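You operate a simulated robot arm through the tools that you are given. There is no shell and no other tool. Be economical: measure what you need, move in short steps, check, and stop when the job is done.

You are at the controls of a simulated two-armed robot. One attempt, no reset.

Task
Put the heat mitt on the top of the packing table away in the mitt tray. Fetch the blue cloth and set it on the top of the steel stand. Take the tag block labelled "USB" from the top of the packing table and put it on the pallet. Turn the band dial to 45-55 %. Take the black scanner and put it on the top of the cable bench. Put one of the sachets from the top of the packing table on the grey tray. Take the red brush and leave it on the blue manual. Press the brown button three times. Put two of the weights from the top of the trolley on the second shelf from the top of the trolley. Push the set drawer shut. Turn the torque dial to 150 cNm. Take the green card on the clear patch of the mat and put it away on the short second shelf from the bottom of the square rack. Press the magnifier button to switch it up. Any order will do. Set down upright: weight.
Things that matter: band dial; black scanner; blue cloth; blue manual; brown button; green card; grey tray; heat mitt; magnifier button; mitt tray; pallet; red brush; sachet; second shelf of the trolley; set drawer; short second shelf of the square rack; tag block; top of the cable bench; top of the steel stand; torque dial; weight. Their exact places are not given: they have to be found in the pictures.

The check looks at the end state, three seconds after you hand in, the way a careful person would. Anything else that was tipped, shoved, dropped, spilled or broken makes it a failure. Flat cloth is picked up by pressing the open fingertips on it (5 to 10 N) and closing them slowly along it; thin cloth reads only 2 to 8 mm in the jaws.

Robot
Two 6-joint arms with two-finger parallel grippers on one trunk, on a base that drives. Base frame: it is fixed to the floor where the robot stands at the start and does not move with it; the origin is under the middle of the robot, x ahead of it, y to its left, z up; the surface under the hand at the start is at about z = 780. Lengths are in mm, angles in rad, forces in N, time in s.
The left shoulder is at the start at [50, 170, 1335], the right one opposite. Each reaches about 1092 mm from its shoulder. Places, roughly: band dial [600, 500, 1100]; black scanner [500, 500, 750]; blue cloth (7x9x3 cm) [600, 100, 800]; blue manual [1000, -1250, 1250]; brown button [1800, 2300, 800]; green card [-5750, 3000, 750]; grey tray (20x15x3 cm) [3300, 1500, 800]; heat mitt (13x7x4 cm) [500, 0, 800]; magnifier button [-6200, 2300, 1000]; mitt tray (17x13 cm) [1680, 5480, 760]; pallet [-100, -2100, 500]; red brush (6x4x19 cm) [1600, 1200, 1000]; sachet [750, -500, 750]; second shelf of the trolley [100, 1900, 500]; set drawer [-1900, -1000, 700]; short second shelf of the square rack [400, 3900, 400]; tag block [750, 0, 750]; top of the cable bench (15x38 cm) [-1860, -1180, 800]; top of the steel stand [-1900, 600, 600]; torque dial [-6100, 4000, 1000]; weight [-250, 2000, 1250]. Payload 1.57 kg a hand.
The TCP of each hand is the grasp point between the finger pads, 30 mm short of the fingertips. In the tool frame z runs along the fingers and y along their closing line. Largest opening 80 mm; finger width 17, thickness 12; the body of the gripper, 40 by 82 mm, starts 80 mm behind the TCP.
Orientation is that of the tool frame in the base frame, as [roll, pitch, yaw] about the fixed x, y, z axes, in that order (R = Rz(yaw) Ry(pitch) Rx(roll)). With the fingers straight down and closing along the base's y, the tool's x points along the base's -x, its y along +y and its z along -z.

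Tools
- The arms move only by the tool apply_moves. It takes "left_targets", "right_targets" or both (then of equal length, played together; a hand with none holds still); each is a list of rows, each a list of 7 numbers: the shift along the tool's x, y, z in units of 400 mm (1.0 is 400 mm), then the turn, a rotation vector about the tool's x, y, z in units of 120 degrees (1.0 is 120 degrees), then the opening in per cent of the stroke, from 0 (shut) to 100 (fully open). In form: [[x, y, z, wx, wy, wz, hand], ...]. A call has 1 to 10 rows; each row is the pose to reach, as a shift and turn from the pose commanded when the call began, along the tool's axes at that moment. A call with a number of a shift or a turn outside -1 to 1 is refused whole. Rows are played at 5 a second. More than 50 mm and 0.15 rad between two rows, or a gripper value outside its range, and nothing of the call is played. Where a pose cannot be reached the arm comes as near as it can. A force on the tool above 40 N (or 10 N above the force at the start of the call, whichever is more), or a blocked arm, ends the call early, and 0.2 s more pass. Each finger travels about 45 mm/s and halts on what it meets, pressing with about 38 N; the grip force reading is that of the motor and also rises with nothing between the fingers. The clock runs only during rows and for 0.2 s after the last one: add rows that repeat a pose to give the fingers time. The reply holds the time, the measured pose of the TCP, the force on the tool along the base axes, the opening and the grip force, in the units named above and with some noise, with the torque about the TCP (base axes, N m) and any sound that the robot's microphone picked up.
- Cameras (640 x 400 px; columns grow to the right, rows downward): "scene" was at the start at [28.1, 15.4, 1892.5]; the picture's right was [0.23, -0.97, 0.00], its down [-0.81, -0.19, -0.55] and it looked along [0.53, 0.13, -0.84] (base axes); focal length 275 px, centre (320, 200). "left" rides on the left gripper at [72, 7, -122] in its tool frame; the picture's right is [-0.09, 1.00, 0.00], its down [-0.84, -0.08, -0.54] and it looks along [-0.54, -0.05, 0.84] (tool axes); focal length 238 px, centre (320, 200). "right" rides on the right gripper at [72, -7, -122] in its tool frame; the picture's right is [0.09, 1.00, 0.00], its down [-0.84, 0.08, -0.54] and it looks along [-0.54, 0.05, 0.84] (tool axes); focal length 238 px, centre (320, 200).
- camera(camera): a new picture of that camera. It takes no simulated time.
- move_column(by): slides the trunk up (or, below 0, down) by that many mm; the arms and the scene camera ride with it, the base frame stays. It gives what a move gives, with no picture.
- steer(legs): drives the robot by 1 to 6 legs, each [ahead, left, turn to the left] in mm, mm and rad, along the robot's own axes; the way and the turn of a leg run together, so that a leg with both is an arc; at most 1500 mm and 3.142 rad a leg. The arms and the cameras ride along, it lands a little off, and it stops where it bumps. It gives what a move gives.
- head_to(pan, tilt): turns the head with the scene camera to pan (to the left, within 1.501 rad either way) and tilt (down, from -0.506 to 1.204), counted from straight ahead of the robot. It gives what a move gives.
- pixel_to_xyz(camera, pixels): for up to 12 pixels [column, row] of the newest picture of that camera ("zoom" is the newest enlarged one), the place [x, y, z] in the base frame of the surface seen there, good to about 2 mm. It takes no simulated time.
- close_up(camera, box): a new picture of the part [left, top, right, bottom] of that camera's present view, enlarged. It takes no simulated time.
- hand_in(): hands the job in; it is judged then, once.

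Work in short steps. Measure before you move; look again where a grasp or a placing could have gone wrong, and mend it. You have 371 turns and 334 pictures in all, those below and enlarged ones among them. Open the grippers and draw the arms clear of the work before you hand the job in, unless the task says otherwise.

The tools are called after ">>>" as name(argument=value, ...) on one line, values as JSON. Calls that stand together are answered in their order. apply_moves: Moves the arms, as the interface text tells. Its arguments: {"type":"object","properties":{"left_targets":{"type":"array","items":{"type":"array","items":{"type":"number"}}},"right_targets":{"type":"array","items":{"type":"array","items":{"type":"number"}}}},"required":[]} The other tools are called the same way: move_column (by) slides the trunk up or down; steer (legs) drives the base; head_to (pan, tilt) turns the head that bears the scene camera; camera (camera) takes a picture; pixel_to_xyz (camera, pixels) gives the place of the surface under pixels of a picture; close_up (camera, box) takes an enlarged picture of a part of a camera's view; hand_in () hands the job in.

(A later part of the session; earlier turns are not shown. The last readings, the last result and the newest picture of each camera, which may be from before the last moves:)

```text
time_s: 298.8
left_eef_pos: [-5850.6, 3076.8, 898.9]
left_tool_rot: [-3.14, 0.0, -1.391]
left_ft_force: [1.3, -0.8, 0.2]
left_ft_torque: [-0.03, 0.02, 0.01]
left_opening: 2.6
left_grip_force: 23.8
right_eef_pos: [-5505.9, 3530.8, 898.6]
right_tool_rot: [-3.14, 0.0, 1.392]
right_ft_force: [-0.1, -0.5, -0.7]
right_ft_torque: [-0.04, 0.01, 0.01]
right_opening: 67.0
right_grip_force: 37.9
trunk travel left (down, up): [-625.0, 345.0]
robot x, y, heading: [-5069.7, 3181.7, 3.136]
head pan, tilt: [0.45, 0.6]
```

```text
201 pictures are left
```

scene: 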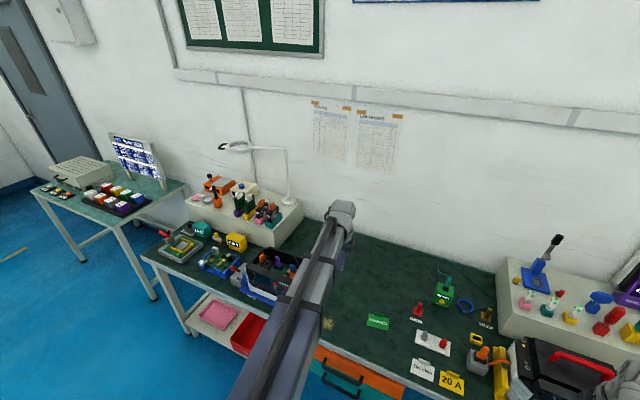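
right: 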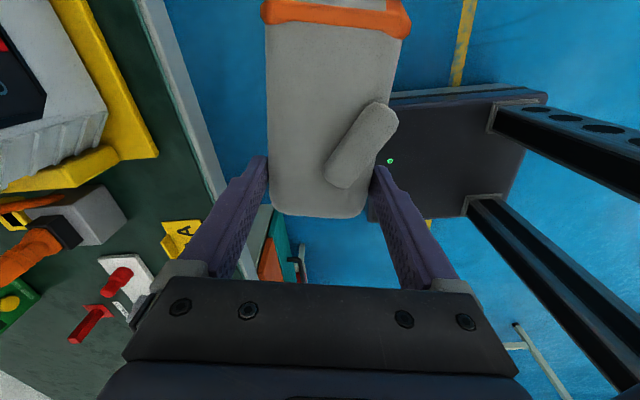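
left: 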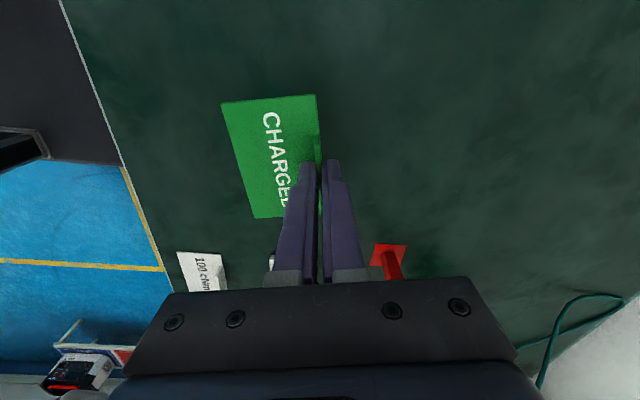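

I need a free hand for the torque dial first, so I set the card back down where it was.

>>> move_column(by=-60)

>>> apply_moves(left_targets=[[0, 0, 0, 0, 0, 0, 40], [0, 0, 0, 0, 0, 0, 40], [0, 0, 0, 0, 0, 0, 40]])

>>> move_column(by=350)

>>> apply_moves(left_targets=[[0, 0.09, 0, 0, 0, -0.0664, 0], [0, 0.18, 0, 0, 0, -0.133, 0], [0, 0.27, 0, 0, 0, -0.199, 0], [0, 0.36, 0, 0, 0, -0.266, 0], [0, 0.36, 0, 0, 0, -0.332, 0], [0, 0.36, 0, 0, 0, -0.398, 0], [0, 0.36, 0, 0, 0, -0.465, 0], [0, 0.36, 0, 0, 0, -0.531, 0], [0, 0.36, 0, 0, 0, -0.598, 0], [0, 0.36, 0, 0, 0, -0.664, 0]])

>>> camera(camera="left")

```text
time_s: 299.8
left_eef_pos: [-5850.8, 3075.4, 840.3]
left_tool_rot: [-3.14, 0.0, -1.392]
left_ft_force: [0.3, -0.3, 0.6]
left_ft_torque: [-0.02, 0.0, -0.01]
left_opening: 2.5
left_grip_force: 24.3
right_eef_pos: [-5504.6, 3530.6, 838.9]
right_tool_rot: [3.141, 0.001, 1.391]
right_ft_force: [0.5, -0.3, 0.1]
right_ft_torque: [0.01, -0.01, 0.03]
right_opening: 67.2
right_grip_force: 38.0
trunk travel left (down, up): [-565.0, 405.0]
robot x, y, heading: [-5071.7, 3181.5, 3.136]
head pan, tilt: [0.45, 0.6]
```

```text
time_s: 300.6
left_eef_pos: [-5850.7, 3076.8, 838.9]
left_tool_rot: [-3.139, -0.001, -1.393]
left_ft_force: [-0.9, 0.2, -0.6]
left_ft_torque: [0.02, 0.01, -0.03]
left_opening: 31.9
left_grip_force: 0.1
right_eef_pos: [-5506.1, 3530.5, 840.3]
right_tool_rot: [-3.14, -0.001, 1.392]
right_ft_force: [0.5, 0.1, -0.8]
right_ft_torque: [-0.02, 0.02, -0.03]
right_opening: 67.0
right_grip_force: 38.0
trunk travel left (down, up): [-565.0, 405.0]
robot x, y, heading: [-5071.9, 3177.7, 3.132]
head pan, tilt: [0.45, 0.6]
```

```text
time_s: 304.0
left_eef_pos: [-5851.7, 3075.3, 1190.3]
left_tool_rot: [-3.14, 0.001, -1.392]
left_ft_force: [0.2, -0.8, 0.1]
left_ft_torque: [0.01, -0.01, 0.01]
left_opening: 32.1
left_grip_force: 0.1
right_eef_pos: [-5506.0, 3531.3, 1189.2]
right_tool_rot: [-3.14, 0.001, 1.392]
right_ft_force: [-0.1, 0.0, -0.7]
right_ft_torque: [-0.01, 0.03, -0.01]
right_opening: 66.8
right_grip_force: 38.1
trunk travel left (down, up): [-915.0, 55.0]
robot x, y, heading: [-5071.7, 3179.1, 3.136]
head pan, tilt: [0.45, 0.6]
```

```text
time_s: 306.2
left_eef_pos: [-5994.1, 3050.4, 1189.8]
left_tool_rot: [3.14, -0.002, 0.0]
left_ft_force: [-0.1, 0.0, -0.8]
left_ft_torque: [0.02, 0.0, 0.02]
left_opening: 0.1
left_grip_force: 21.6
right_eef_pos: [-5506.6, 3528.7, 1190.8]
right_tool_rot: [-3.14, 0.0, 1.392]
right_ft_force: [0.6, -0.1, -0.3]
right_ft_torque: [0.0, -0.01, 0.01]
right_opening: 67.1
right_grip_force: 37.9
trunk travel left (down, up): [-915.0, 55.0]
robot x, y, heading: [-5074.2, 3179.6, 3.136]
head pan, tilt: [0.45, 0.6]
```

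```text
200 pictures are left
```

left: 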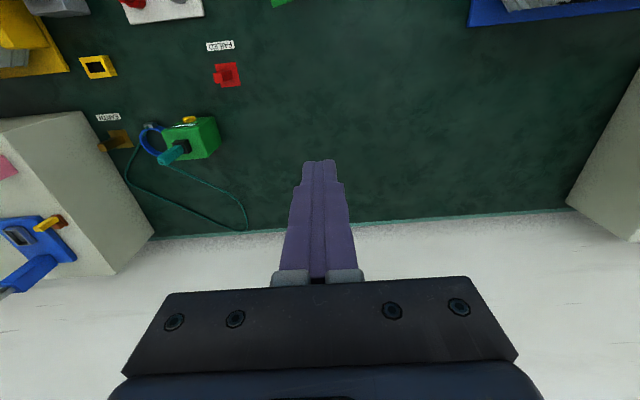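

Retract the left hand, and look at the right riser with the scene camera.

>>> apply_moves(left_targets=[[0.1, 0, 0, 0, 0, 0, 0], [0.2, 0, 0, 0, 0, 0, 0], [0.3, 0, 0, 0, 0, 0, 0], [0.4, 0, 0, 0, 0, 0, 0], [0.5, 0, 0, 0, 0, 0, 0], [0.6, 0, 0, 0, 0, 0, 0], [0.7, 0, 0, 0, 0, 0, 0], [0.8, 0, 0, 0, 0, 0, 0]])

>>> steer(legs=[[0, -450, 0]])

>>> head_to(pan=-0.25, tilt=0.6)

>>> camera(camera="scene")

>>> close_up(camera="scene", box=[240, 120, 420, 260])

```text
time_s: 308.0
left_eef_pos: [-5670.3, 3048.0, 1191.3]
left_tool_rot: [3.14, 0.0, -0.002]
left_ft_force: [-0.4, 0.2, 0.3]
left_ft_torque: [0.0, 0.01, 0.0]
left_opening: 0.0
left_grip_force: 21.3
right_eef_pos: [-5504.8, 3530.0, 1190.3]
right_tool_rot: [-3.138, 0.0, 1.392]
right_ft_force: [0.8, 0.7, -1.0]
right_ft_torque: [-0.02, 0.02, 0.01]
right_opening: 67.1
right_grip_force: 38.3
trunk travel left (down, up): [-915.0, 55.0]
robot x, y, heading: [-5074.3, 3184.7, 3.133]
head pan, tilt: [0.45, 0.6]
```

```text
time_s: 310.7
left_eef_pos: [-5667.2, 3509.0, 1189.9]
left_tool_rot: [3.142, -0.001, -0.014]
left_ft_force: [0.2, 0.2, 0.8]
left_ft_torque: [-0.03, -0.03, 0.02]
left_opening: 0.0
left_grip_force: 20.6
right_eef_pos: [-5496.5, 3989.2, 1190.4]
right_tool_rot: [-3.14, -0.001, 1.38]
right_ft_force: [-0.3, 0.0, -0.7]
right_ft_torque: [-0.05, -0.03, 0.0]
right_opening: 67.1
right_grip_force: 38.3
trunk travel left (down, up): [-915.0, 55.0]
robot x, y, heading: [-5067.0, 3630.1, 3.124]
head pan, tilt: [0.45, 0.6]
```

```text
time_s: 311.8
left_eef_pos: [-5667.0, 3508.0, 1189.4]
left_tool_rot: [-3.141, -0.002, -0.014]
left_ft_force: [-0.5, 0.0, 0.0]
left_ft_torque: [0.0, -0.01, 0.0]
left_opening: 0.2
left_grip_force: 21.1
right_eef_pos: [-5496.5, 3988.0, 1189.4]
right_tool_rot: [-3.141, 0.001, 1.378]
right_ft_force: [0.0, 0.3, 0.1]
right_ft_torque: [-0.04, 0.01, 0.01]
right_opening: 66.7
right_grip_force: 37.9
trunk travel left (down, up): [-915.0, 55.0]
robot x, y, heading: [-5067.2, 3631.2, 3.122]
head pan, tilt: [-0.25, 0.6]
```

```text
199 pictures are left
```

scene: 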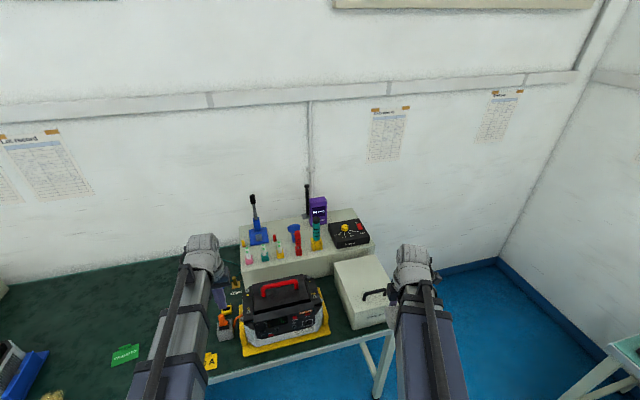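

```text
2.86 times, centred on (330, 190) of scene
```

zoom: 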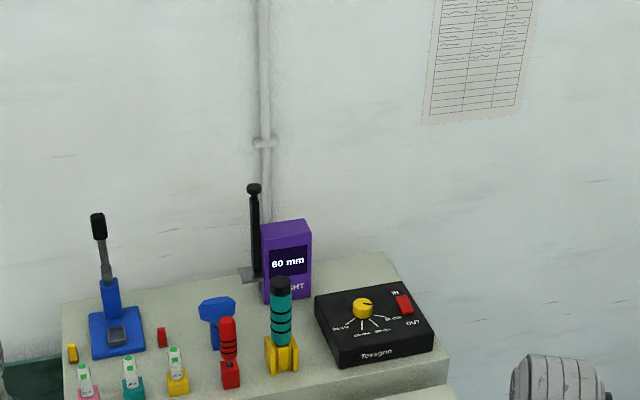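

The yellow knob on the black box is the torque dial. Zoom in.

>>> close_up(camera="scene", box=[325, 215, 375, 250])

>>> pixel_to_xyz(camera="zoom", pixels=[[230, 150], [238, 120], [215, 150], [265, 150], [235, 175], [180, 190], [225, 235], [260, 215], [310, 190], [120, 250], [335, 135], [235, 135]])

```text
11.43 times, centred on (350, 232) of scene
```

zoom: 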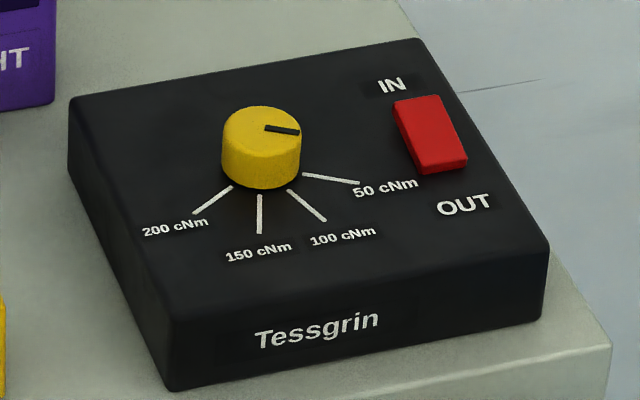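

```text
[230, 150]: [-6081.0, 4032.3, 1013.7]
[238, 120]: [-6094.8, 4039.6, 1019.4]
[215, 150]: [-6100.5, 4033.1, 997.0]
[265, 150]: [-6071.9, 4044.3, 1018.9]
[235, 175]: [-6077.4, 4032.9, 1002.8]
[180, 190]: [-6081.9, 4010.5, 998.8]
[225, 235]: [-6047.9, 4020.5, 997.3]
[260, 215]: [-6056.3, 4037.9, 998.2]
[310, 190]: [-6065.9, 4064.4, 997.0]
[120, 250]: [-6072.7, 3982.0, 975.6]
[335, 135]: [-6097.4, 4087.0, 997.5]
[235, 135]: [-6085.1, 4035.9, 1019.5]
```

Measure tick ends and knob mark.

>>> pixel_to_xyz(camera="zoom", pixels=[[306, 175], [356, 183], [291, 191], [324, 220], [260, 196], [259, 232], [231, 187], [196, 212], [267, 128], [297, 132], [227, 125], [298, 140]])

>>> pixel_to_xyz(camera="zoom", pixels=[[260, 108], [261, 145], [225, 125], [280, 115], [250, 140]])

```text
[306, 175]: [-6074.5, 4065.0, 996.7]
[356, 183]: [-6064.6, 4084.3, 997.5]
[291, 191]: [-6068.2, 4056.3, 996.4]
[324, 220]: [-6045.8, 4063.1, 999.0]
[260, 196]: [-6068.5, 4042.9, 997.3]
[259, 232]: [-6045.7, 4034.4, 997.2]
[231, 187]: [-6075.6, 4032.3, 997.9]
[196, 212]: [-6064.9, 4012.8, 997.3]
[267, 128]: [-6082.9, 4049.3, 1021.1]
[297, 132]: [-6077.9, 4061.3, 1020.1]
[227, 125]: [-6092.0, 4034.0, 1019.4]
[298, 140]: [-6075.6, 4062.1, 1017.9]
```

```text
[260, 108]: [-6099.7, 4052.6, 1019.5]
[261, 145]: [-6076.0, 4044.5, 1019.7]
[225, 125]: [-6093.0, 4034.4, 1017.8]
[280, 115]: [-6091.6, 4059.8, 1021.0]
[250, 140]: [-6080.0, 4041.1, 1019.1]
```

Knob centre ≈ [-6086,4048], top 1019; ticks at ±20°, ±60°: it points at 50, must turn 80° clockwise (from above) to 150. Check wall/table clearance at the right.

>>> pixel_to_xyz(camera="scene", pixels=[[560, 200], [600, 180], [610, 350], [575, 390], [520, 330], [350, 295], [372, 292], [316, 225], [307, 190]])

```text
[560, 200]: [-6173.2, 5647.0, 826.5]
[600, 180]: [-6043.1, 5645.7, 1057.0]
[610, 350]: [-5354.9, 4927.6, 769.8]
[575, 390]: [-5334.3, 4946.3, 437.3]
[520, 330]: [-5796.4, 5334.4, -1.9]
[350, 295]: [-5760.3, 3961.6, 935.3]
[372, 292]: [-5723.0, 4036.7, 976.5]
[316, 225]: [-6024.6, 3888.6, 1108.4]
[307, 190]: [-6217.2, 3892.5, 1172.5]
```

Drive: strafe right 535, then ahead 210.

>>> steer(legs=[[0, -530, 0.015], [210, 0, 0]])

>>> apply_moves(left_targets=[[-0.05, 0, 0, 0, 0, -0.06, 50], [-0.1, 0, 0, 0, 0, -0.12, 50], [-0.15, 0, 0, 0, 0, -0.18, 50], [-0.2, 0, 0, 0, 0, -0.24, 50], [-0.25, 0, 0, 0, 0, -0.3, 50], [-0.3, 0, 0, 0, 0, -0.333, 50]])

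>>> camera(camera="left")

```text
time_s: 316.1
left_eef_pos: [-5866.2, 4038.2, 1189.0]
left_tool_rot: [3.142, -0.004, -0.004]
left_ft_force: [-0.6, 0.1, -0.2]
left_ft_torque: [0.02, -0.02, 0.03]
left_opening: 0.1
left_grip_force: 21.4
right_eef_pos: [-5700.6, 4518.1, 1188.8]
right_tool_rot: [3.141, 0.0, 1.39]
right_ft_force: [-0.1, 0.1, -0.9]
right_ft_torque: [-0.03, -0.03, 0.0]
right_opening: 67.2
right_grip_force: 37.8
trunk travel left (down, up): [-915.0, 55.0]
robot x, y, heading: [-5266.4, 4167.4, 3.134]
head pan, tilt: [-0.25, 0.6]
```

```text
time_s: 317.5
left_eef_pos: [-5985.6, 4037.6, 1188.0]
left_tool_rot: [3.139, -0.001, 0.697]
left_ft_force: [0.7, 0.1, -0.6]
left_ft_torque: [0.02, 0.0, -0.01]
left_opening: 40.3
left_grip_force: 0.0
right_eef_pos: [-5700.3, 4518.7, 1189.3]
right_tool_rot: [3.14, 0.0, 1.39]
right_ft_force: [-1.3, -0.3, -0.9]
right_ft_torque: [0.0, 0.01, -0.01]
right_opening: 67.1
right_grip_force: 37.9
trunk travel left (down, up): [-915.0, 55.0]
robot x, y, heading: [-5264.5, 4171.9, 3.137]
head pan, tilt: [-0.25, 0.6]
```

```text
196 pictures are left
```

left: 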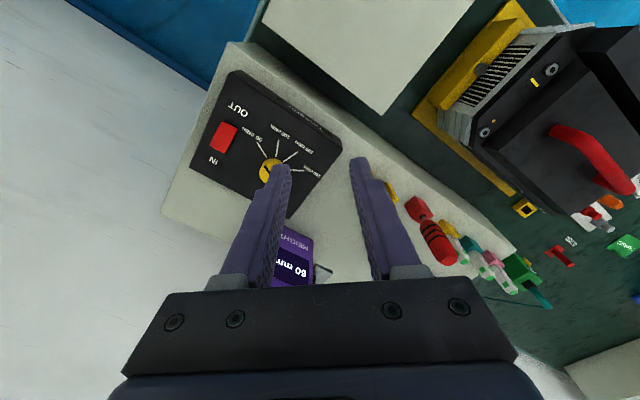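

Move over the knob and look.

>>> apply_moves(left_targets=[[-0.06, -0.06, 0, 0, 0, 0, 50], [-0.12, -0.12, 0, 0, 0, 0, 50], [-0.177, -0.182, 0, 0, 0, 0, 50], [-0.177, -0.182, 0, 0, 0, 0, 50]])

>>> camera(camera="left")

>>> close_up(camera="left", box=[270, 60, 390, 160])

```text
time_s: 318.5
left_eef_pos: [-6086.7, 4047.7, 1189.3]
left_tool_rot: [3.141, -0.002, 0.694]
left_ft_force: [-0.4, -0.4, 0.5]
left_ft_torque: [-0.03, 0.01, -0.03]
left_opening: 40.1
left_grip_force: 0.0
right_eef_pos: [-5699.6, 4519.0, 1190.3]
right_tool_rot: [-3.14, -0.001, 1.391]
right_ft_force: [-0.5, 0.4, -0.6]
right_ft_torque: [-0.05, 0.0, 0.02]
right_opening: 66.9
right_grip_force: 38.1
trunk travel left (down, up): [-915.0, 55.0]
robot x, y, heading: [-5264.1, 4167.4, 3.134]
head pan, tilt: [-0.25, 0.6]
```

```text
195 pictures are left
```

left: 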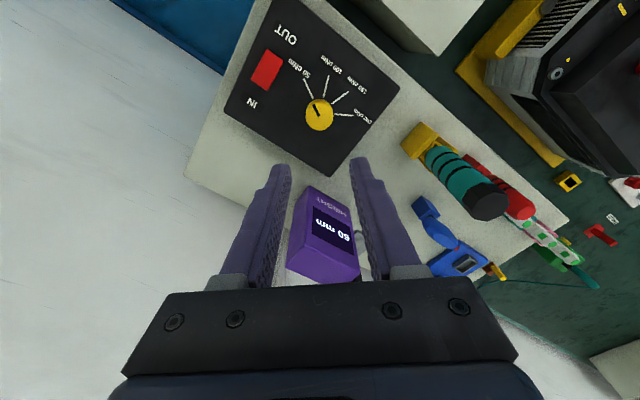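

```text
4.00 times, centred on (330, 110) of left
```

zoom: 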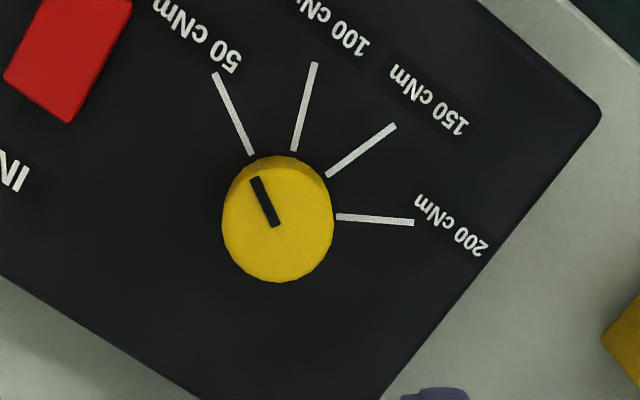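

Measure knob centre from above and the purple box.

>>> pixel_to_xyz(camera="zoom", pixels=[[226, 225], [332, 225], [278, 175], [278, 280], [278, 225], [256, 180], [276, 225]])

>>> pixel_to_xyz(camera="left", pixels=[[325, 205], [325, 255], [350, 260], [300, 255]])

```text
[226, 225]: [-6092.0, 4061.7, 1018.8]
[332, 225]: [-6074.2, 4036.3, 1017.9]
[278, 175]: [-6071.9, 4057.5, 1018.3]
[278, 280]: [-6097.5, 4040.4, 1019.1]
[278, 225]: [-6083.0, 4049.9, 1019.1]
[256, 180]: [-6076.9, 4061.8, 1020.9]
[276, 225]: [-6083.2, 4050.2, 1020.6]
```

```text
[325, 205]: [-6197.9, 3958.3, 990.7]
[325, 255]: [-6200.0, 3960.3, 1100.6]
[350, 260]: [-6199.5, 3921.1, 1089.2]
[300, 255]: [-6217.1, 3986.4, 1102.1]
```

Knob centre [-6084,4049]. Adjust 3 mm and lower 157.

>>> apply_moves(left_targets=[[0.007, 0.002, 0, 0, 0, 0, 55], [0.007, 0.002, 0, 0, 0, 0, 55]])

>>> move_column(by=-156)

>>> camera(camera="left")

```text
time_s: 319.1
left_eef_pos: [-6084.5, 4049.8, 1190.4]
left_tool_rot: [3.14, -0.001, 0.695]
left_ft_force: [-0.5, -0.3, 0.8]
left_ft_torque: [-0.01, 0.0, -0.01]
left_opening: 44.0
left_grip_force: 0.0
right_eef_pos: [-5699.2, 4518.6, 1191.0]
right_tool_rot: [-3.141, -0.001, 1.389]
right_ft_force: [-0.3, -0.3, -0.8]
right_ft_torque: [-0.03, 0.02, 0.03]
right_opening: 67.0
right_grip_force: 37.8
trunk travel left (down, up): [-915.0, 55.0]
robot x, y, heading: [-5264.6, 4165.9, 3.132]
head pan, tilt: [-0.25, 0.6]
```

```text
time_s: 320.9
left_eef_pos: [-6084.0, 4049.5, 1034.6]
left_tool_rot: [-3.14, -0.002, 0.695]
left_ft_force: [0.4, 0.3, -0.6]
left_ft_torque: [-0.01, -0.01, 0.01]
left_opening: 43.7
left_grip_force: 0.1
right_eef_pos: [-5700.5, 4518.2, 1033.3]
right_tool_rot: [-3.139, 0.001, 1.389]
right_ft_force: [-0.5, -0.1, -0.9]
right_ft_torque: [-0.03, 0.01, -0.02]
right_opening: 67.0
right_grip_force: 37.9
trunk travel left (down, up): [-759.0, 211.0]
robot x, y, heading: [-5266.4, 4170.0, 3.133]
head pan, tilt: [-0.25, 0.6]
```

```text
193 pictures are left
```

left: 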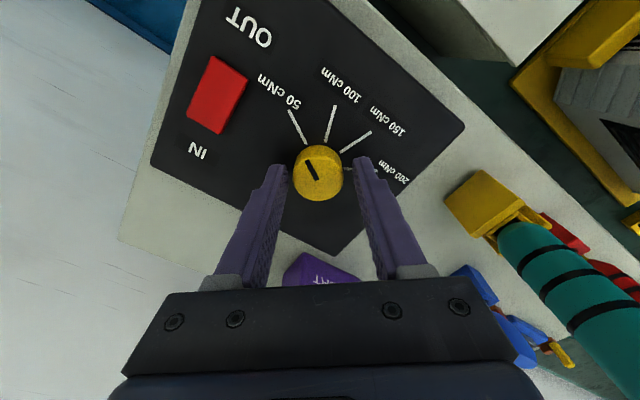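

Close on the knob, then turn +80° about the tool axis.

>>> apply_moves(left_targets=[[0, 0, 0, 0, 0, 0, 25], [0, 0, 0, 0, 0, 0, 0], [0, 0, 0, 0, 0, 0, 0], [0, 0, 0, 0, 0, 0, 0], [0, 0, 0, 0, 0, 0, 0]])

>>> apply_moves(left_targets=[[0, 0, 0, 0, 0, 0.0667, 0], [0, 0, 0, 0, 0, 0.1334, 0], [0, 0, 0, 0, 0, 0.2, 0], [0, 0, 0, 0, 0, 0.2668, 0], [0, 0, 0, 0, 0, 0.3335, 0], [0, 0, 0, 0, 0, 0.4, 0], [0, 0, 0, 0, 0, 0.4669, 0], [0, 0, 0, 0, 0, 0.5336, 0], [0, 0, 0, 0, 0, 0.6, 0], [0, 0, 0, 0, 0, 0.6667, 0]])

>>> apply_moves(left_targets=[[0, 0, 0, 0, 0, 0, 0], [0, 0, 0, 0, 0, 0, 50], [0, 0, 0, 0, 0, 0, 55], [0, 0, 0, 0, 0, 0, 55]])

>>> camera(camera="left")

```text
time_s: 322.1
left_eef_pos: [-6085.0, 4050.8, 1033.2]
left_tool_rot: [-3.141, -0.003, 0.696]
left_ft_force: [-8.1, 6.0, 6.3]
left_ft_torque: [0.29, 0.22, -0.04]
left_opening: 33.4
left_grip_force: 40.8
right_eef_pos: [-5699.3, 4519.1, 1033.7]
right_tool_rot: [3.141, 0.002, 1.389]
right_ft_force: [-0.2, -0.1, -1.4]
right_ft_torque: [-0.01, -0.01, -0.01]
right_opening: 66.9
right_grip_force: 37.8
trunk travel left (down, up): [-759.0, 211.0]
robot x, y, heading: [-5268.0, 4170.8, 3.138]
head pan, tilt: [-0.25, 0.6]
```

```text
time_s: 324.3
left_eef_pos: [-6084.5, 4048.6, 1034.4]
left_tool_rot: [-3.14, -0.002, -0.706]
left_ft_force: [-10.8, 1.1, 9.9]
left_ft_torque: [-0.35, -0.02, -0.02]
left_opening: 33.5
left_grip_force: 41.6
right_eef_pos: [-5700.2, 4518.0, 1033.2]
right_tool_rot: [3.141, -0.001, 1.389]
right_ft_force: [0.7, -0.9, -0.9]
right_ft_torque: [-0.02, -0.01, -0.01]
right_opening: 67.0
right_grip_force: 38.5
trunk travel left (down, up): [-759.0, 211.0]
robot x, y, heading: [-5265.3, 4170.2, 3.134]
head pan, tilt: [-0.25, 0.6]
```

```text
time_s: 325.3
left_eef_pos: [-6085.1, 4049.1, 1034.1]
left_tool_rot: [-3.142, -0.002, -0.703]
left_ft_force: [0.2, -0.5, 0.2]
left_ft_torque: [0.01, 0.01, -0.02]
left_opening: 43.9
left_grip_force: 0.1
right_eef_pos: [-5700.2, 4520.0, 1033.8]
right_tool_rot: [-3.14, -0.001, 1.39]
right_ft_force: [0.9, -0.1, 0.0]
right_ft_torque: [-0.04, 0.0, 0.04]
right_opening: 66.8
right_grip_force: 38.5
trunk travel left (down, up): [-759.0, 211.0]
robot x, y, heading: [-5261.7, 4170.0, 3.133]
head pan, tilt: [-0.25, 0.6]
```

```text
192 pictures are left
```

left: 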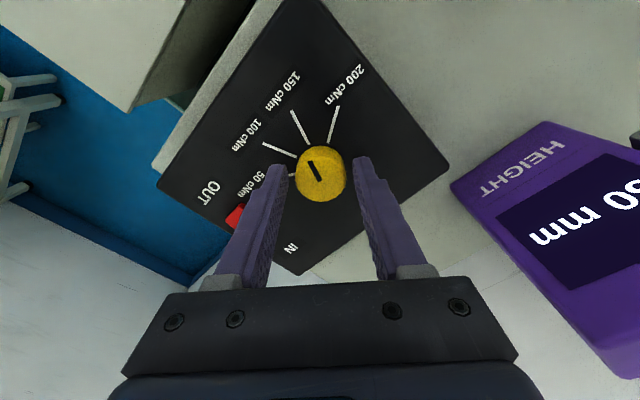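

Rise 155 and check the mark against the 150 tick.

>>> move_column(by=155)

>>> close_up(camera="left", box=[260, 50, 380, 150])

```text
time_s: 327.1
left_eef_pos: [-6085.4, 4049.6, 1189.0]
left_tool_rot: [-3.139, -0.002, -0.703]
left_ft_force: [0.0, 0.0, 0.0]
left_ft_torque: [0.0, 0.0, 0.02]
left_opening: 44.1
left_grip_force: 0.1
right_eef_pos: [-5698.8, 4517.9, 1188.5]
right_tool_rot: [-3.14, -0.002, 1.389]
right_ft_force: [-0.2, -0.1, 0.1]
right_ft_torque: [-0.04, 0.0, 0.0]
right_opening: 66.8
right_grip_force: 38.2
trunk travel left (down, up): [-914.0, 56.0]
robot x, y, heading: [-5265.2, 4171.1, 3.137]
head pan, tilt: [-0.25, 0.6]
```

```text
4.00 times, centred on (320, 100) of left
```

zoom: 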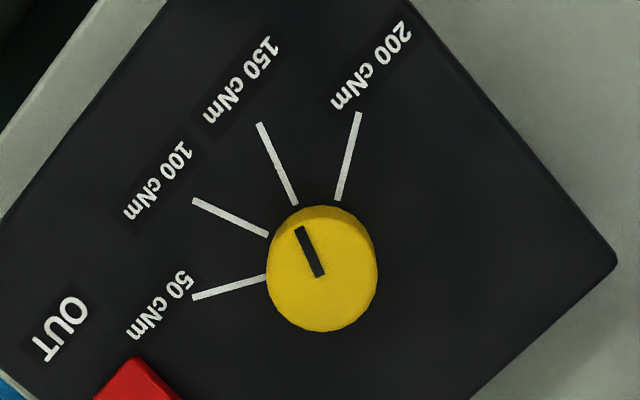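

Torque dial at 150. Retract, turn the hand for the card, and drive back to it.

>>> apply_moves(left_targets=[[0.0715, -0.061, 0, 0, 0, 0.041, 40], [0.143, -0.121, 0, 0, 0, 0.082, 40], [0.2145, -0.182, 0, 0, 0, 0.123, 40], [0.286, -0.2425, 0, 0, 0, 0.164, 40], [0.3575, -0.303, 0, 0, 0, 0.205, 40], [0.429, -0.364, 0, 0, 0, 0.246, 40], [0.5, -0.424, 0, 0, 0, 0.287, 40], [0.572, -0.485, 0, 0, 0, 0.328, 40]])

>>> steer(legs=[[-195, 0, 0], [0, 990, 0]])

>>> camera(camera="left")

```text
time_s: 328.9
left_eef_pos: [-5783.6, 4050.5, 1189.6]
left_tool_rot: [-3.139, 0.001, -1.391]
left_ft_force: [0.3, -0.6, -0.7]
left_ft_torque: [0.01, 0.04, 0.02]
left_opening: 31.8
left_grip_force: 0.0
right_eef_pos: [-5699.5, 4518.2, 1188.4]
right_tool_rot: [-3.139, 0.0, 1.389]
right_ft_force: [-0.1, -0.1, 0.1]
right_ft_torque: [0.01, 0.03, 0.02]
right_opening: 67.2
right_grip_force: 37.9
trunk travel left (down, up): [-914.0, 56.0]
robot x, y, heading: [-5264.6, 4170.7, 3.138]
head pan, tilt: [-0.25, 0.6]
```

```text
time_s: 335.2
left_eef_pos: [-5614.5, 3060.7, 1189.1]
left_tool_rot: [-3.14, -0.001, -1.414]
left_ft_force: [0.6, -0.3, 0.6]
left_ft_torque: [0.03, 0.03, 0.03]
left_opening: 32.0
left_grip_force: 0.0
right_eef_pos: [-5517.9, 3526.5, 1188.6]
right_tool_rot: [-3.141, -0.001, 1.365]
right_ft_force: [0.1, -1.0, -0.5]
right_ft_torque: [0.02, 0.01, 0.0]
right_opening: 67.1
right_grip_force: 38.3
trunk travel left (down, up): [-914.0, 56.0]
robot x, y, heading: [-5092.6, 3164.9, 3.112]
head pan, tilt: [-0.25, 0.6]
```

```text
190 pictures are left
```

left: 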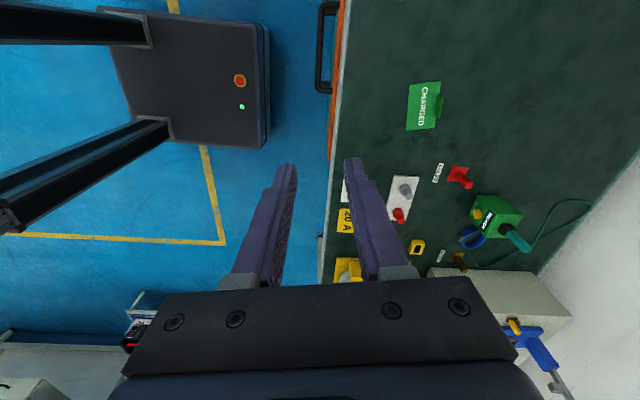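

Move back over the tab.

>>> apply_moves(left_targets=[[-0.022, 0.096, 0, 0, 0, 0, 40], [-0.044, 0.193, 0, 0, 0, 0, 40], [-0.066, 0.289, 0, 0, 0, 0, 40], [-0.088, 0.385, 0, 0, 0, 0, 40], [-0.11, 0.482, 0, 0, 0, 0, 40], [-0.132, 0.578, 0, 0, 0, -0.011, 40]])

>>> move_column(by=-250)

>>> camera(camera="left")

>>> pixel_to_xyz(camera="left", pixels=[[318, 112], [319, 120], [319, 130], [320, 125], [300, 125]])

```text
time_s: 336.6
left_eef_pos: [-5856.1, 3076.5, 1188.2]
left_tool_rot: [-3.14, -0.001, -1.389]
left_ft_force: [0.2, 0.3, 0.3]
left_ft_torque: [0.0, -0.02, -0.01]
left_opening: 32.0
left_grip_force: 0.1
right_eef_pos: [-5519.6, 3526.9, 1189.0]
right_tool_rot: [-3.141, -0.001, 1.364]
right_ft_force: [-0.7, 0.2, -0.9]
right_ft_torque: [-0.01, -0.03, 0.01]
right_opening: 67.0
right_grip_force: 38.2
trunk travel left (down, up): [-914.0, 56.0]
robot x, y, heading: [-5093.8, 3167.8, 3.11]
head pan, tilt: [-0.25, 0.6]
```

```text
time_s: 339.2
left_eef_pos: [-5853.3, 3076.9, 938.3]
left_tool_rot: [-3.14, 0.001, -1.392]
left_ft_force: [0.0, 0.9, -0.1]
left_ft_torque: [0.0, 0.01, 0.02]
left_opening: 31.9
left_grip_force: 0.1
right_eef_pos: [-5518.1, 3527.0, 938.9]
right_tool_rot: [-3.139, 0.0, 1.364]
right_ft_force: [1.1, 0.2, -0.6]
right_ft_torque: [0.0, -0.04, 0.0]
right_opening: 67.2
right_grip_force: 37.8
trunk travel left (down, up): [-664.0, 306.0]
robot x, y, heading: [-5094.5, 3166.5, 3.109]
head pan, tilt: [-0.25, 0.6]
```

```text
189 pictures are left
```

left: 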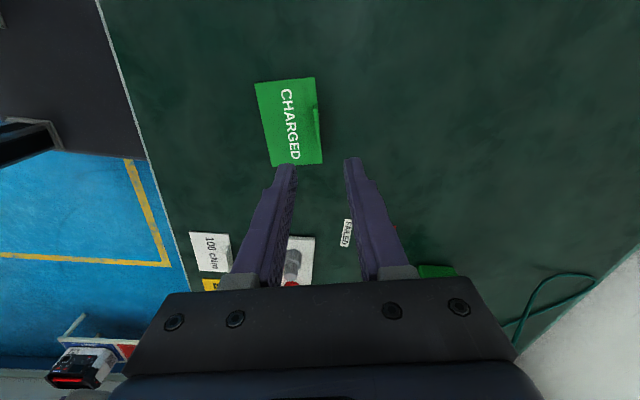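

```text
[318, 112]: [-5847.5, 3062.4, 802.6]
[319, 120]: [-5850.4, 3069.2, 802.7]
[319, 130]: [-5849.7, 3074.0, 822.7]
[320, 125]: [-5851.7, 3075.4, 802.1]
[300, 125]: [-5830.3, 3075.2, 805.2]
```

Aligned. Lower 99 and grip the tab.

>>> move_column(by=-99)

>>> apply_moves(left_targets=[[0, 0, 0, 0, 0, 0, 20], [0, 0, 0, 0, 0, 0, 0], [0, 0, 0, 0, 0, 0, 0], [0, 0, 0, 0, 0, 0, 0], [0, 0, 0, 0, 0, 0, 0]])

>>> move_column(by=340)

>>> camera(camera="left")

```text
time_s: 340.5
left_eef_pos: [-5853.0, 3076.2, 838.5]
left_tool_rot: [-3.14, 0.0, -1.392]
left_ft_force: [-0.8, 0.4, -0.5]
left_ft_torque: [-0.02, 0.0, -0.03]
left_opening: 32.2
left_grip_force: 0.0
right_eef_pos: [-5518.6, 3526.7, 839.2]
right_tool_rot: [-3.139, -0.001, 1.364]
right_ft_force: [1.0, -0.3, -1.3]
right_ft_torque: [-0.01, 0.03, 0.01]
right_opening: 67.0
right_grip_force: 37.9
trunk travel left (down, up): [-565.0, 405.0]
robot x, y, heading: [-5095.3, 3165.7, 3.105]
head pan, tilt: [-0.25, 0.6]
```

```text
time_s: 341.7
left_eef_pos: [-5852.7, 3076.4, 840.2]
left_tool_rot: [-3.141, 0.0, -1.392]
left_ft_force: [-1.1, 0.3, 1.5]
left_ft_torque: [0.0, 0.0, -0.02]
left_opening: 2.5
left_grip_force: 23.8
right_eef_pos: [-5518.7, 3528.2, 840.2]
right_tool_rot: [-3.14, 0.0, 1.365]
right_ft_force: [-0.5, -0.3, -0.6]
right_ft_torque: [-0.04, 0.03, 0.03]
right_opening: 66.9
right_grip_force: 37.9
trunk travel left (down, up): [-565.0, 405.0]
robot x, y, heading: [-5091.7, 3171.4, 3.114]
head pan, tilt: [-0.25, 0.6]
```

```text
time_s: 345.1
left_eef_pos: [-5853.9, 3075.6, 1180.9]
left_tool_rot: [-3.14, 0.0, -1.39]
left_ft_force: [-0.4, 0.6, -0.4]
left_ft_torque: [0.0, 0.03, 0.0]
left_opening: 2.3
left_grip_force: 23.8
right_eef_pos: [-5517.9, 3527.6, 1179.4]
right_tool_rot: [-3.141, 0.0, 1.365]
right_ft_force: [0.0, 0.3, -0.2]
right_ft_torque: [0.01, -0.02, 0.0]
right_opening: 66.9
right_grip_force: 37.9
trunk travel left (down, up): [-905.0, 65.0]
robot x, y, heading: [-5097.8, 3165.7, 3.108]
head pan, tilt: [-0.25, 0.6]
```

```text
188 pictures are left
```

left: 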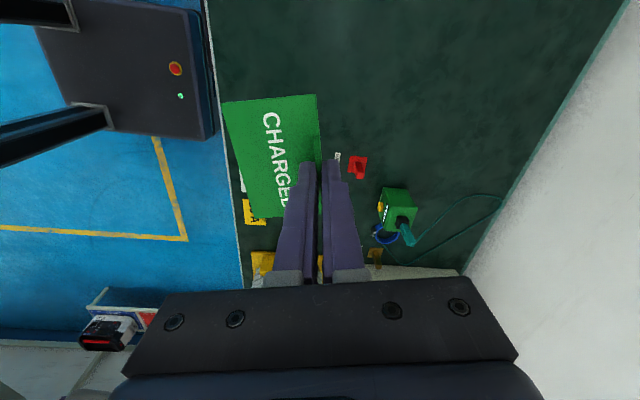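

Card held. Retract, back away and turn round toward the rest of the room.

>>> apply_moves(left_targets=[[0.018, -0.1, 0, 0, 0, 0, 0], [0.036, -0.2, 0, 0, 0, 0, 0], [0.054, -0.3, 0, 0, 0, 0, 0], [0.072, -0.4, 0, 0, 0, 0, 0], [0.09, -0.5, 0, 0, 0, 0, 0]])

>>> steer(legs=[[-400, 850, 0], [0, 0, 3.141]])

>>> head_to(pan=0.3, tilt=0.3)

>>> camera(camera="scene")

```text
time_s: 346.3
left_eef_pos: [-5651.8, 3077.1, 1180.0]
left_tool_rot: [-3.139, 0.0, -1.39]
left_ft_force: [-0.2, 0.5, 0.4]
left_ft_torque: [-0.03, 0.02, 0.0]
left_opening: 2.5
left_grip_force: 24.1
right_eef_pos: [-5517.6, 3527.1, 1180.1]
right_tool_rot: [3.141, -0.001, 1.366]
right_ft_force: [1.0, -0.4, -1.2]
right_ft_torque: [-0.03, 0.0, -0.05]
right_opening: 67.1
right_grip_force: 38.1
trunk travel left (down, up): [-905.0, 65.0]
robot x, y, heading: [-5096.2, 3165.4, 3.109]
head pan, tilt: [-0.25, 0.6]
```

```text
time_s: 358.5
left_eef_pos: [-4155.3, 2355.9, 1180.5]
left_tool_rot: [-3.14, 0.001, 1.709]
left_ft_force: [-0.2, 1.2, -0.8]
left_ft_torque: [0.01, 0.0, 0.01]
left_opening: 2.8
left_grip_force: 24.1
right_eef_pos: [-4307.9, 1912.5, 1179.7]
right_tool_rot: [-3.14, 0.0, -1.818]
right_ft_force: [0.2, 0.3, -0.7]
right_ft_torque: [0.0, -0.02, 0.0]
right_opening: 67.1
right_grip_force: 38.2
trunk travel left (down, up): [-905.0, 65.0]
robot x, y, heading: [-4714.3, 2286.4, -0.07]
head pan, tilt: [-0.25, 0.6]
```

```text
time_s: 359.5
left_eef_pos: [-4154.1, 2355.9, 1179.2]
left_tool_rot: [-3.139, 0.002, 1.708]
left_ft_force: [-1.0, -1.5, 0.1]
left_ft_torque: [-0.01, -0.03, -0.03]
left_opening: 2.4
left_grip_force: 23.8
right_eef_pos: [-4307.3, 1911.3, 1179.6]
right_tool_rot: [-3.14, 0.0, -1.818]
right_ft_force: [-0.4, -0.2, -1.1]
right_ft_torque: [-0.01, -0.04, 0.01]
right_opening: 66.8
right_grip_force: 38.0
trunk travel left (down, up): [-905.0, 65.0]
robot x, y, heading: [-4716.0, 2288.1, -0.074]
head pan, tilt: [0.3, 0.3]
```

```text
187 pictures are left
```

scene: 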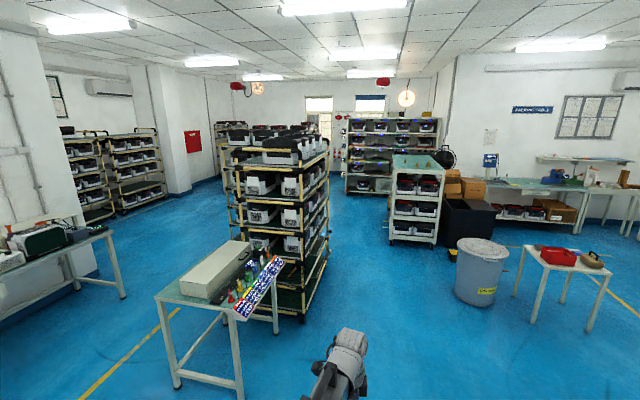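

Measure corridor points ahead.

>>> pixel_to_xyz(camera="scene", pixels=[[303, 318], [330, 250], [392, 238], [436, 245], [350, 190], [365, 210], [240, 390], [275, 330], [470, 300], [345, 225], [105, 220], [330, 150]])

>>> close_up(camera="scene", box=[210, 90, 470, 260])

```text
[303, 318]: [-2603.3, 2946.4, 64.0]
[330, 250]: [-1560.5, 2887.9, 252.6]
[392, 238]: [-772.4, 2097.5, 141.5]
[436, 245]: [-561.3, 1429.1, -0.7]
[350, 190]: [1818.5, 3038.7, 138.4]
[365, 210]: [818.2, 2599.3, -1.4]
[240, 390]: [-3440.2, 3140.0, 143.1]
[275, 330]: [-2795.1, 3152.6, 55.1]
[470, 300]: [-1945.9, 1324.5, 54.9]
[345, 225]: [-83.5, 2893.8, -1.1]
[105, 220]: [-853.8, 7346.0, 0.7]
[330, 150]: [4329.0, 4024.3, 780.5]
```

```text
2.35 times, centred on (340, 175) of scene
```

zoom: 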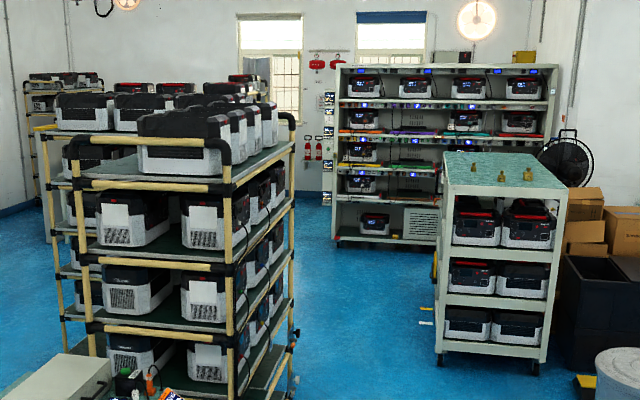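

Drive along the corridor at y≈2480 to x≈−1900.

>>> steer(legs=[[0, 0, 0.074], [1500, 190, 0], [1300, 0, 0]])

>>> head_to(pan=0.4, tilt=0.35)

>>> camera(camera="scene")

```text
refused: leg 2 is longer than a leg can be; nothing moved
```

```text
time_s: 360.2
left_eef_pos: [-4154.4, 2355.0, 1179.1]
left_tool_rot: [-3.141, 0.001, 1.708]
left_ft_force: [-1.0, 0.0, -0.9]
left_ft_torque: [-0.01, 0.03, -0.02]
left_opening: 2.6
left_grip_force: 23.9
right_eef_pos: [-4307.1, 1911.7, 1179.7]
right_tool_rot: [-3.139, 0.0, -1.818]
right_ft_force: [0.2, 0.1, -0.7]
right_ft_torque: [0.04, -0.01, 0.01]
right_opening: 67.0
right_grip_force: 38.0
trunk travel left (down, up): [-905.0, 65.0]
robot x, y, heading: [-4718.3, 2287.7, -0.077]
head pan, tilt: [0.4, 0.351]
```

```text
185 pictures are left
```

scene: 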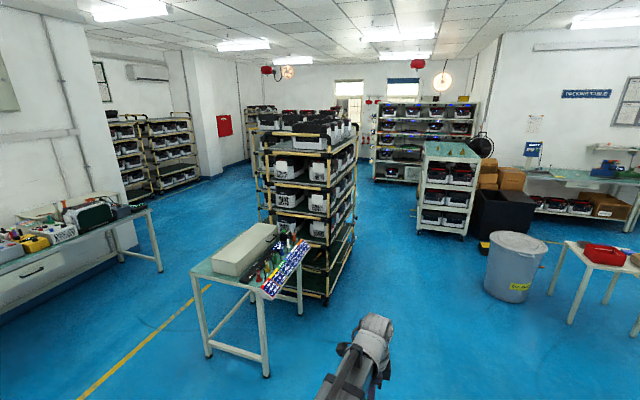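

Split the legs shorter.

>>> steer(legs=[[0, 0, 0.075], [1400, 190, 0], [1350, 0, 0]])

>>> head_to(pan=0.5, tilt=0.35)

>>> camera(camera="scene")

```text
time_s: 374.1
left_eef_pos: [-1394.2, 2584.0, 1179.3]
left_tool_rot: [-3.14, 0.001, 1.796]
left_ft_force: [0.8, -0.2, 0.3]
left_ft_torque: [0.0, -0.02, 0.01]
left_opening: 2.4
left_grip_force: 24.0
right_eef_pos: [-1508.6, 2128.7, 1180.5]
right_tool_rot: [3.141, -0.001, -1.731]
right_ft_force: [0.4, -0.1, -0.6]
right_ft_torque: [0.01, 0.0, -0.02]
right_opening: 67.1
right_grip_force: 37.9
trunk travel left (down, up): [-905.0, 65.0]
robot x, y, heading: [-1945.5, 2470.8, 0.014]
head pan, tilt: [0.4, 0.351]
```

```text
time_s: 374.8
left_eef_pos: [-1394.1, 2583.5, 1179.6]
left_tool_rot: [-3.14, -0.001, 1.796]
left_ft_force: [-0.9, 0.9, -0.3]
left_ft_torque: [0.02, 0.01, 0.01]
left_opening: 2.3
left_grip_force: 24.1
right_eef_pos: [-1507.7, 2128.0, 1180.3]
right_tool_rot: [-3.14, -0.001, -1.732]
right_ft_force: [-0.4, 0.3, -0.8]
right_ft_torque: [0.01, 0.01, -0.02]
right_opening: 66.8
right_grip_force: 37.8
trunk travel left (down, up): [-905.0, 65.0]
robot x, y, heading: [-1944.2, 2468.8, 0.016]
head pan, tilt: [0.499, 0.351]
```

```text
184 pictures are left
```

scene: 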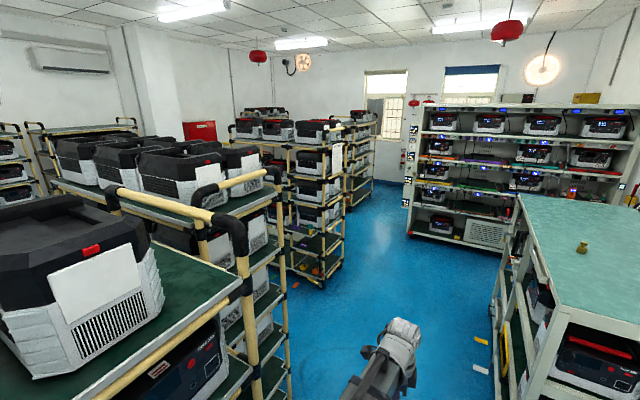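

Measure the rack ahead (bottom corner near (325,280)) and others.

>>> pixel_to_xyz(camera="scene", pixels=[[325, 280], [343, 210], [345, 130], [296, 150], [240, 130], [372, 180], [310, 245], [310, 265], [240, 200], [520, 230], [545, 330], [410, 235]])

>>> close_up(camera="scene", box=[220, 100, 400, 300])

```text
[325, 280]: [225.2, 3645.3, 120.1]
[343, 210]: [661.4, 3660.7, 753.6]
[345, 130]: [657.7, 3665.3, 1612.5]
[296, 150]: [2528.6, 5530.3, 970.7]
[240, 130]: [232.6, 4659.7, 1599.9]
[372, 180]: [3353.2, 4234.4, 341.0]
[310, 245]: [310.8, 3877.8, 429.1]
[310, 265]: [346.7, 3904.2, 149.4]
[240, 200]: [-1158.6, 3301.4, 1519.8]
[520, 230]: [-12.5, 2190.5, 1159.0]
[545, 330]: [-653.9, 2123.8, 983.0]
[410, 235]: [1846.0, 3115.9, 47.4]
```

```text
2.00 times, centred on (310, 200) of scene
```

zoom: 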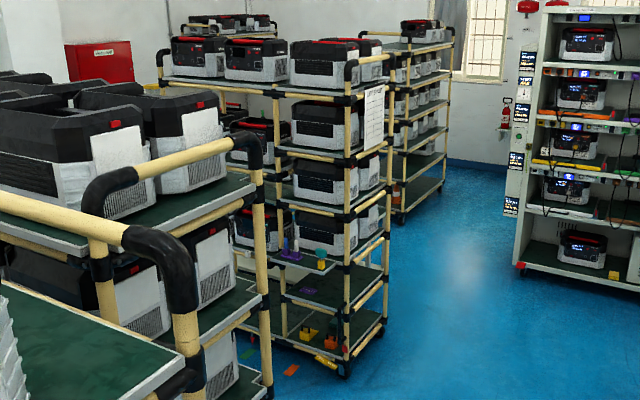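

The square rack is at x 225…660, y 3645…4660, with the short shelf at z≈429. Drive closer.

>>> steer(legs=[[1250, 250, 0]])

>>> head_to(pan=0.95, tilt=0.7)

>>> camera(camera="scene")

```text
time_s: 381.1
left_eef_pos: [-154.4, 2851.3, 1179.9]
left_tool_rot: [-3.14, -0.001, 1.794]
left_ft_force: [0.0, -0.1, 0.0]
left_ft_torque: [-0.04, 0.0, -0.02]
left_opening: 2.5
left_grip_force: 23.6
right_eef_pos: [-268.8, 2397.7, 1179.7]
right_tool_rot: [-3.141, -0.002, -1.735]
right_ft_force: [-0.1, 0.3, -1.5]
right_ft_torque: [0.03, -0.01, -0.02]
right_opening: 66.9
right_grip_force: 37.8
trunk travel left (down, up): [-905.0, 65.0]
robot x, y, heading: [-706.6, 2742.2, 0.008]
head pan, tilt: [0.499, 0.351]
```

```text
time_s: 382.0
left_eef_pos: [-154.2, 2852.1, 1180.4]
left_tool_rot: [-3.141, 0.001, 1.793]
left_ft_force: [-0.9, 0.8, 0.7]
left_ft_torque: [0.0, -0.01, 0.0]
left_opening: 2.4
left_grip_force: 24.0
right_eef_pos: [-269.4, 2396.2, 1178.9]
right_tool_rot: [-3.14, 0.0, -1.734]
right_ft_force: [-1.0, -0.3, -0.6]
right_ft_torque: [0.04, 0.0, 0.02]
right_opening: 67.1
right_grip_force: 38.1
trunk travel left (down, up): [-905.0, 65.0]
robot x, y, heading: [-707.7, 2736.0, 0.004]
head pan, tilt: [0.949, 0.7]
```

```text
182 pictures are left
```

scene: 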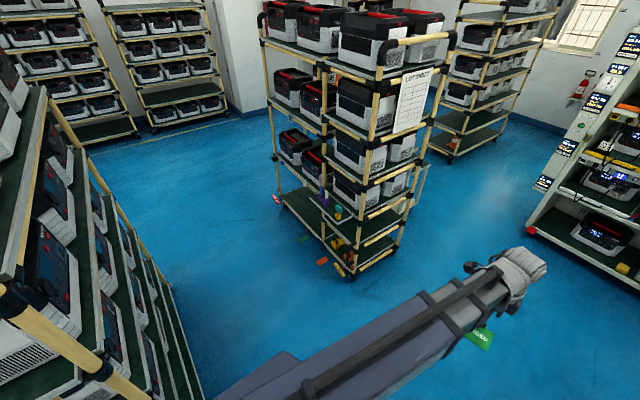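

>>> close_up(camera="scene", box=[260, 100, 450, 290])

>>> pixel_to_xyz(camera="zoom", pixels=[[250, 280], [330, 270], [350, 300], [310, 330], [280, 300], [220, 250], [200, 215], [345, 215], [390, 235], [350, 330], [200, 260], [340, 285]])

```text
2.11 times, centred on (355, 195) of scene
```

zoom: 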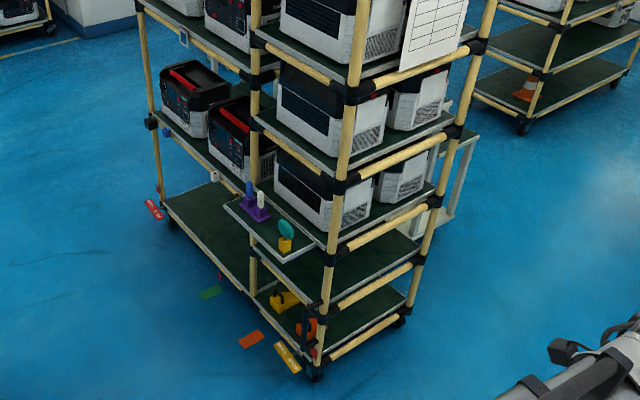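

```text
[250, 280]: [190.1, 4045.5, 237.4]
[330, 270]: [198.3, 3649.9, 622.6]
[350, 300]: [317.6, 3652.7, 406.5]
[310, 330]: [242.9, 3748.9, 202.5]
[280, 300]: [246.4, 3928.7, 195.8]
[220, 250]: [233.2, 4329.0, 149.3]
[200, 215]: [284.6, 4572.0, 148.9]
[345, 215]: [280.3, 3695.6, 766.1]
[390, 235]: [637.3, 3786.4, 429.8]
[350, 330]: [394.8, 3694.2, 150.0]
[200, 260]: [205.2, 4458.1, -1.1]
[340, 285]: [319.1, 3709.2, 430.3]
```

Plan: enter the short shelf from its −y end with the hand tilted ~75° forward so the card stands then falls flat inside. Drive to (590,2850) facing +y.

>>> steer(legs=[[1295, 110, 0], [0, 0, 1.563]])

>>> head_to(pan=0.1, tilt=0.75)

>>> camera(camera="scene")

```text
time_s: 392.4
left_eef_pos: [493.3, 3417.8, 1179.1]
left_tool_rot: [-3.141, 0.001, -2.932]
left_ft_force: [-0.1, 0.5, -0.6]
left_ft_torque: [0.0, 0.0, -0.02]
left_opening: 2.4
left_grip_force: 24.0
right_eef_pos: [946.9, 3296.3, 1180.2]
right_tool_rot: [-3.141, -0.001, -0.177]
right_ft_force: [-0.3, -0.3, -1.0]
right_ft_torque: [0.01, 0.02, 0.02]
right_opening: 66.8
right_grip_force: 38.3
trunk travel left (down, up): [-905.0, 65.0]
robot x, y, heading: [599.2, 2862.7, 1.567]
head pan, tilt: [0.949, 0.7]
```

```text
time_s: 393.6
left_eef_pos: [494.3, 3417.1, 1178.4]
left_tool_rot: [-3.139, 0.0, -2.931]
left_ft_force: [-0.8, -0.1, 0.0]
left_ft_torque: [-0.02, 0.0, -0.02]
left_opening: 2.5
left_grip_force: 23.8
right_eef_pos: [946.8, 3296.4, 1180.0]
right_tool_rot: [-3.14, 0.0, -0.178]
right_ft_force: [0.0, -0.6, -1.4]
right_ft_torque: [0.03, 0.04, -0.03]
right_opening: 67.1
right_grip_force: 37.9
trunk travel left (down, up): [-905.0, 65.0]
robot x, y, heading: [597.0, 2863.1, 1.57]
head pan, tilt: [0.099, 0.75]
```

```text
180 pictures are left
```

scene: 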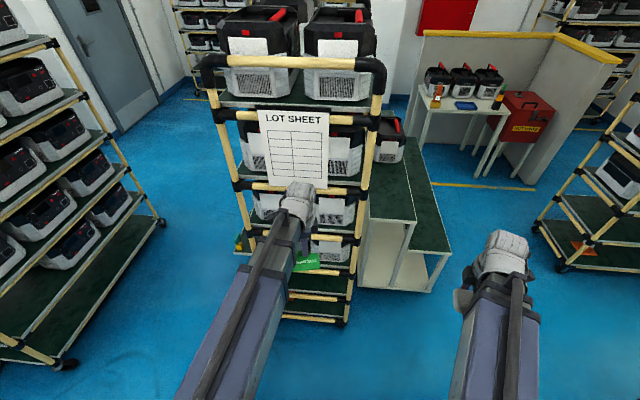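

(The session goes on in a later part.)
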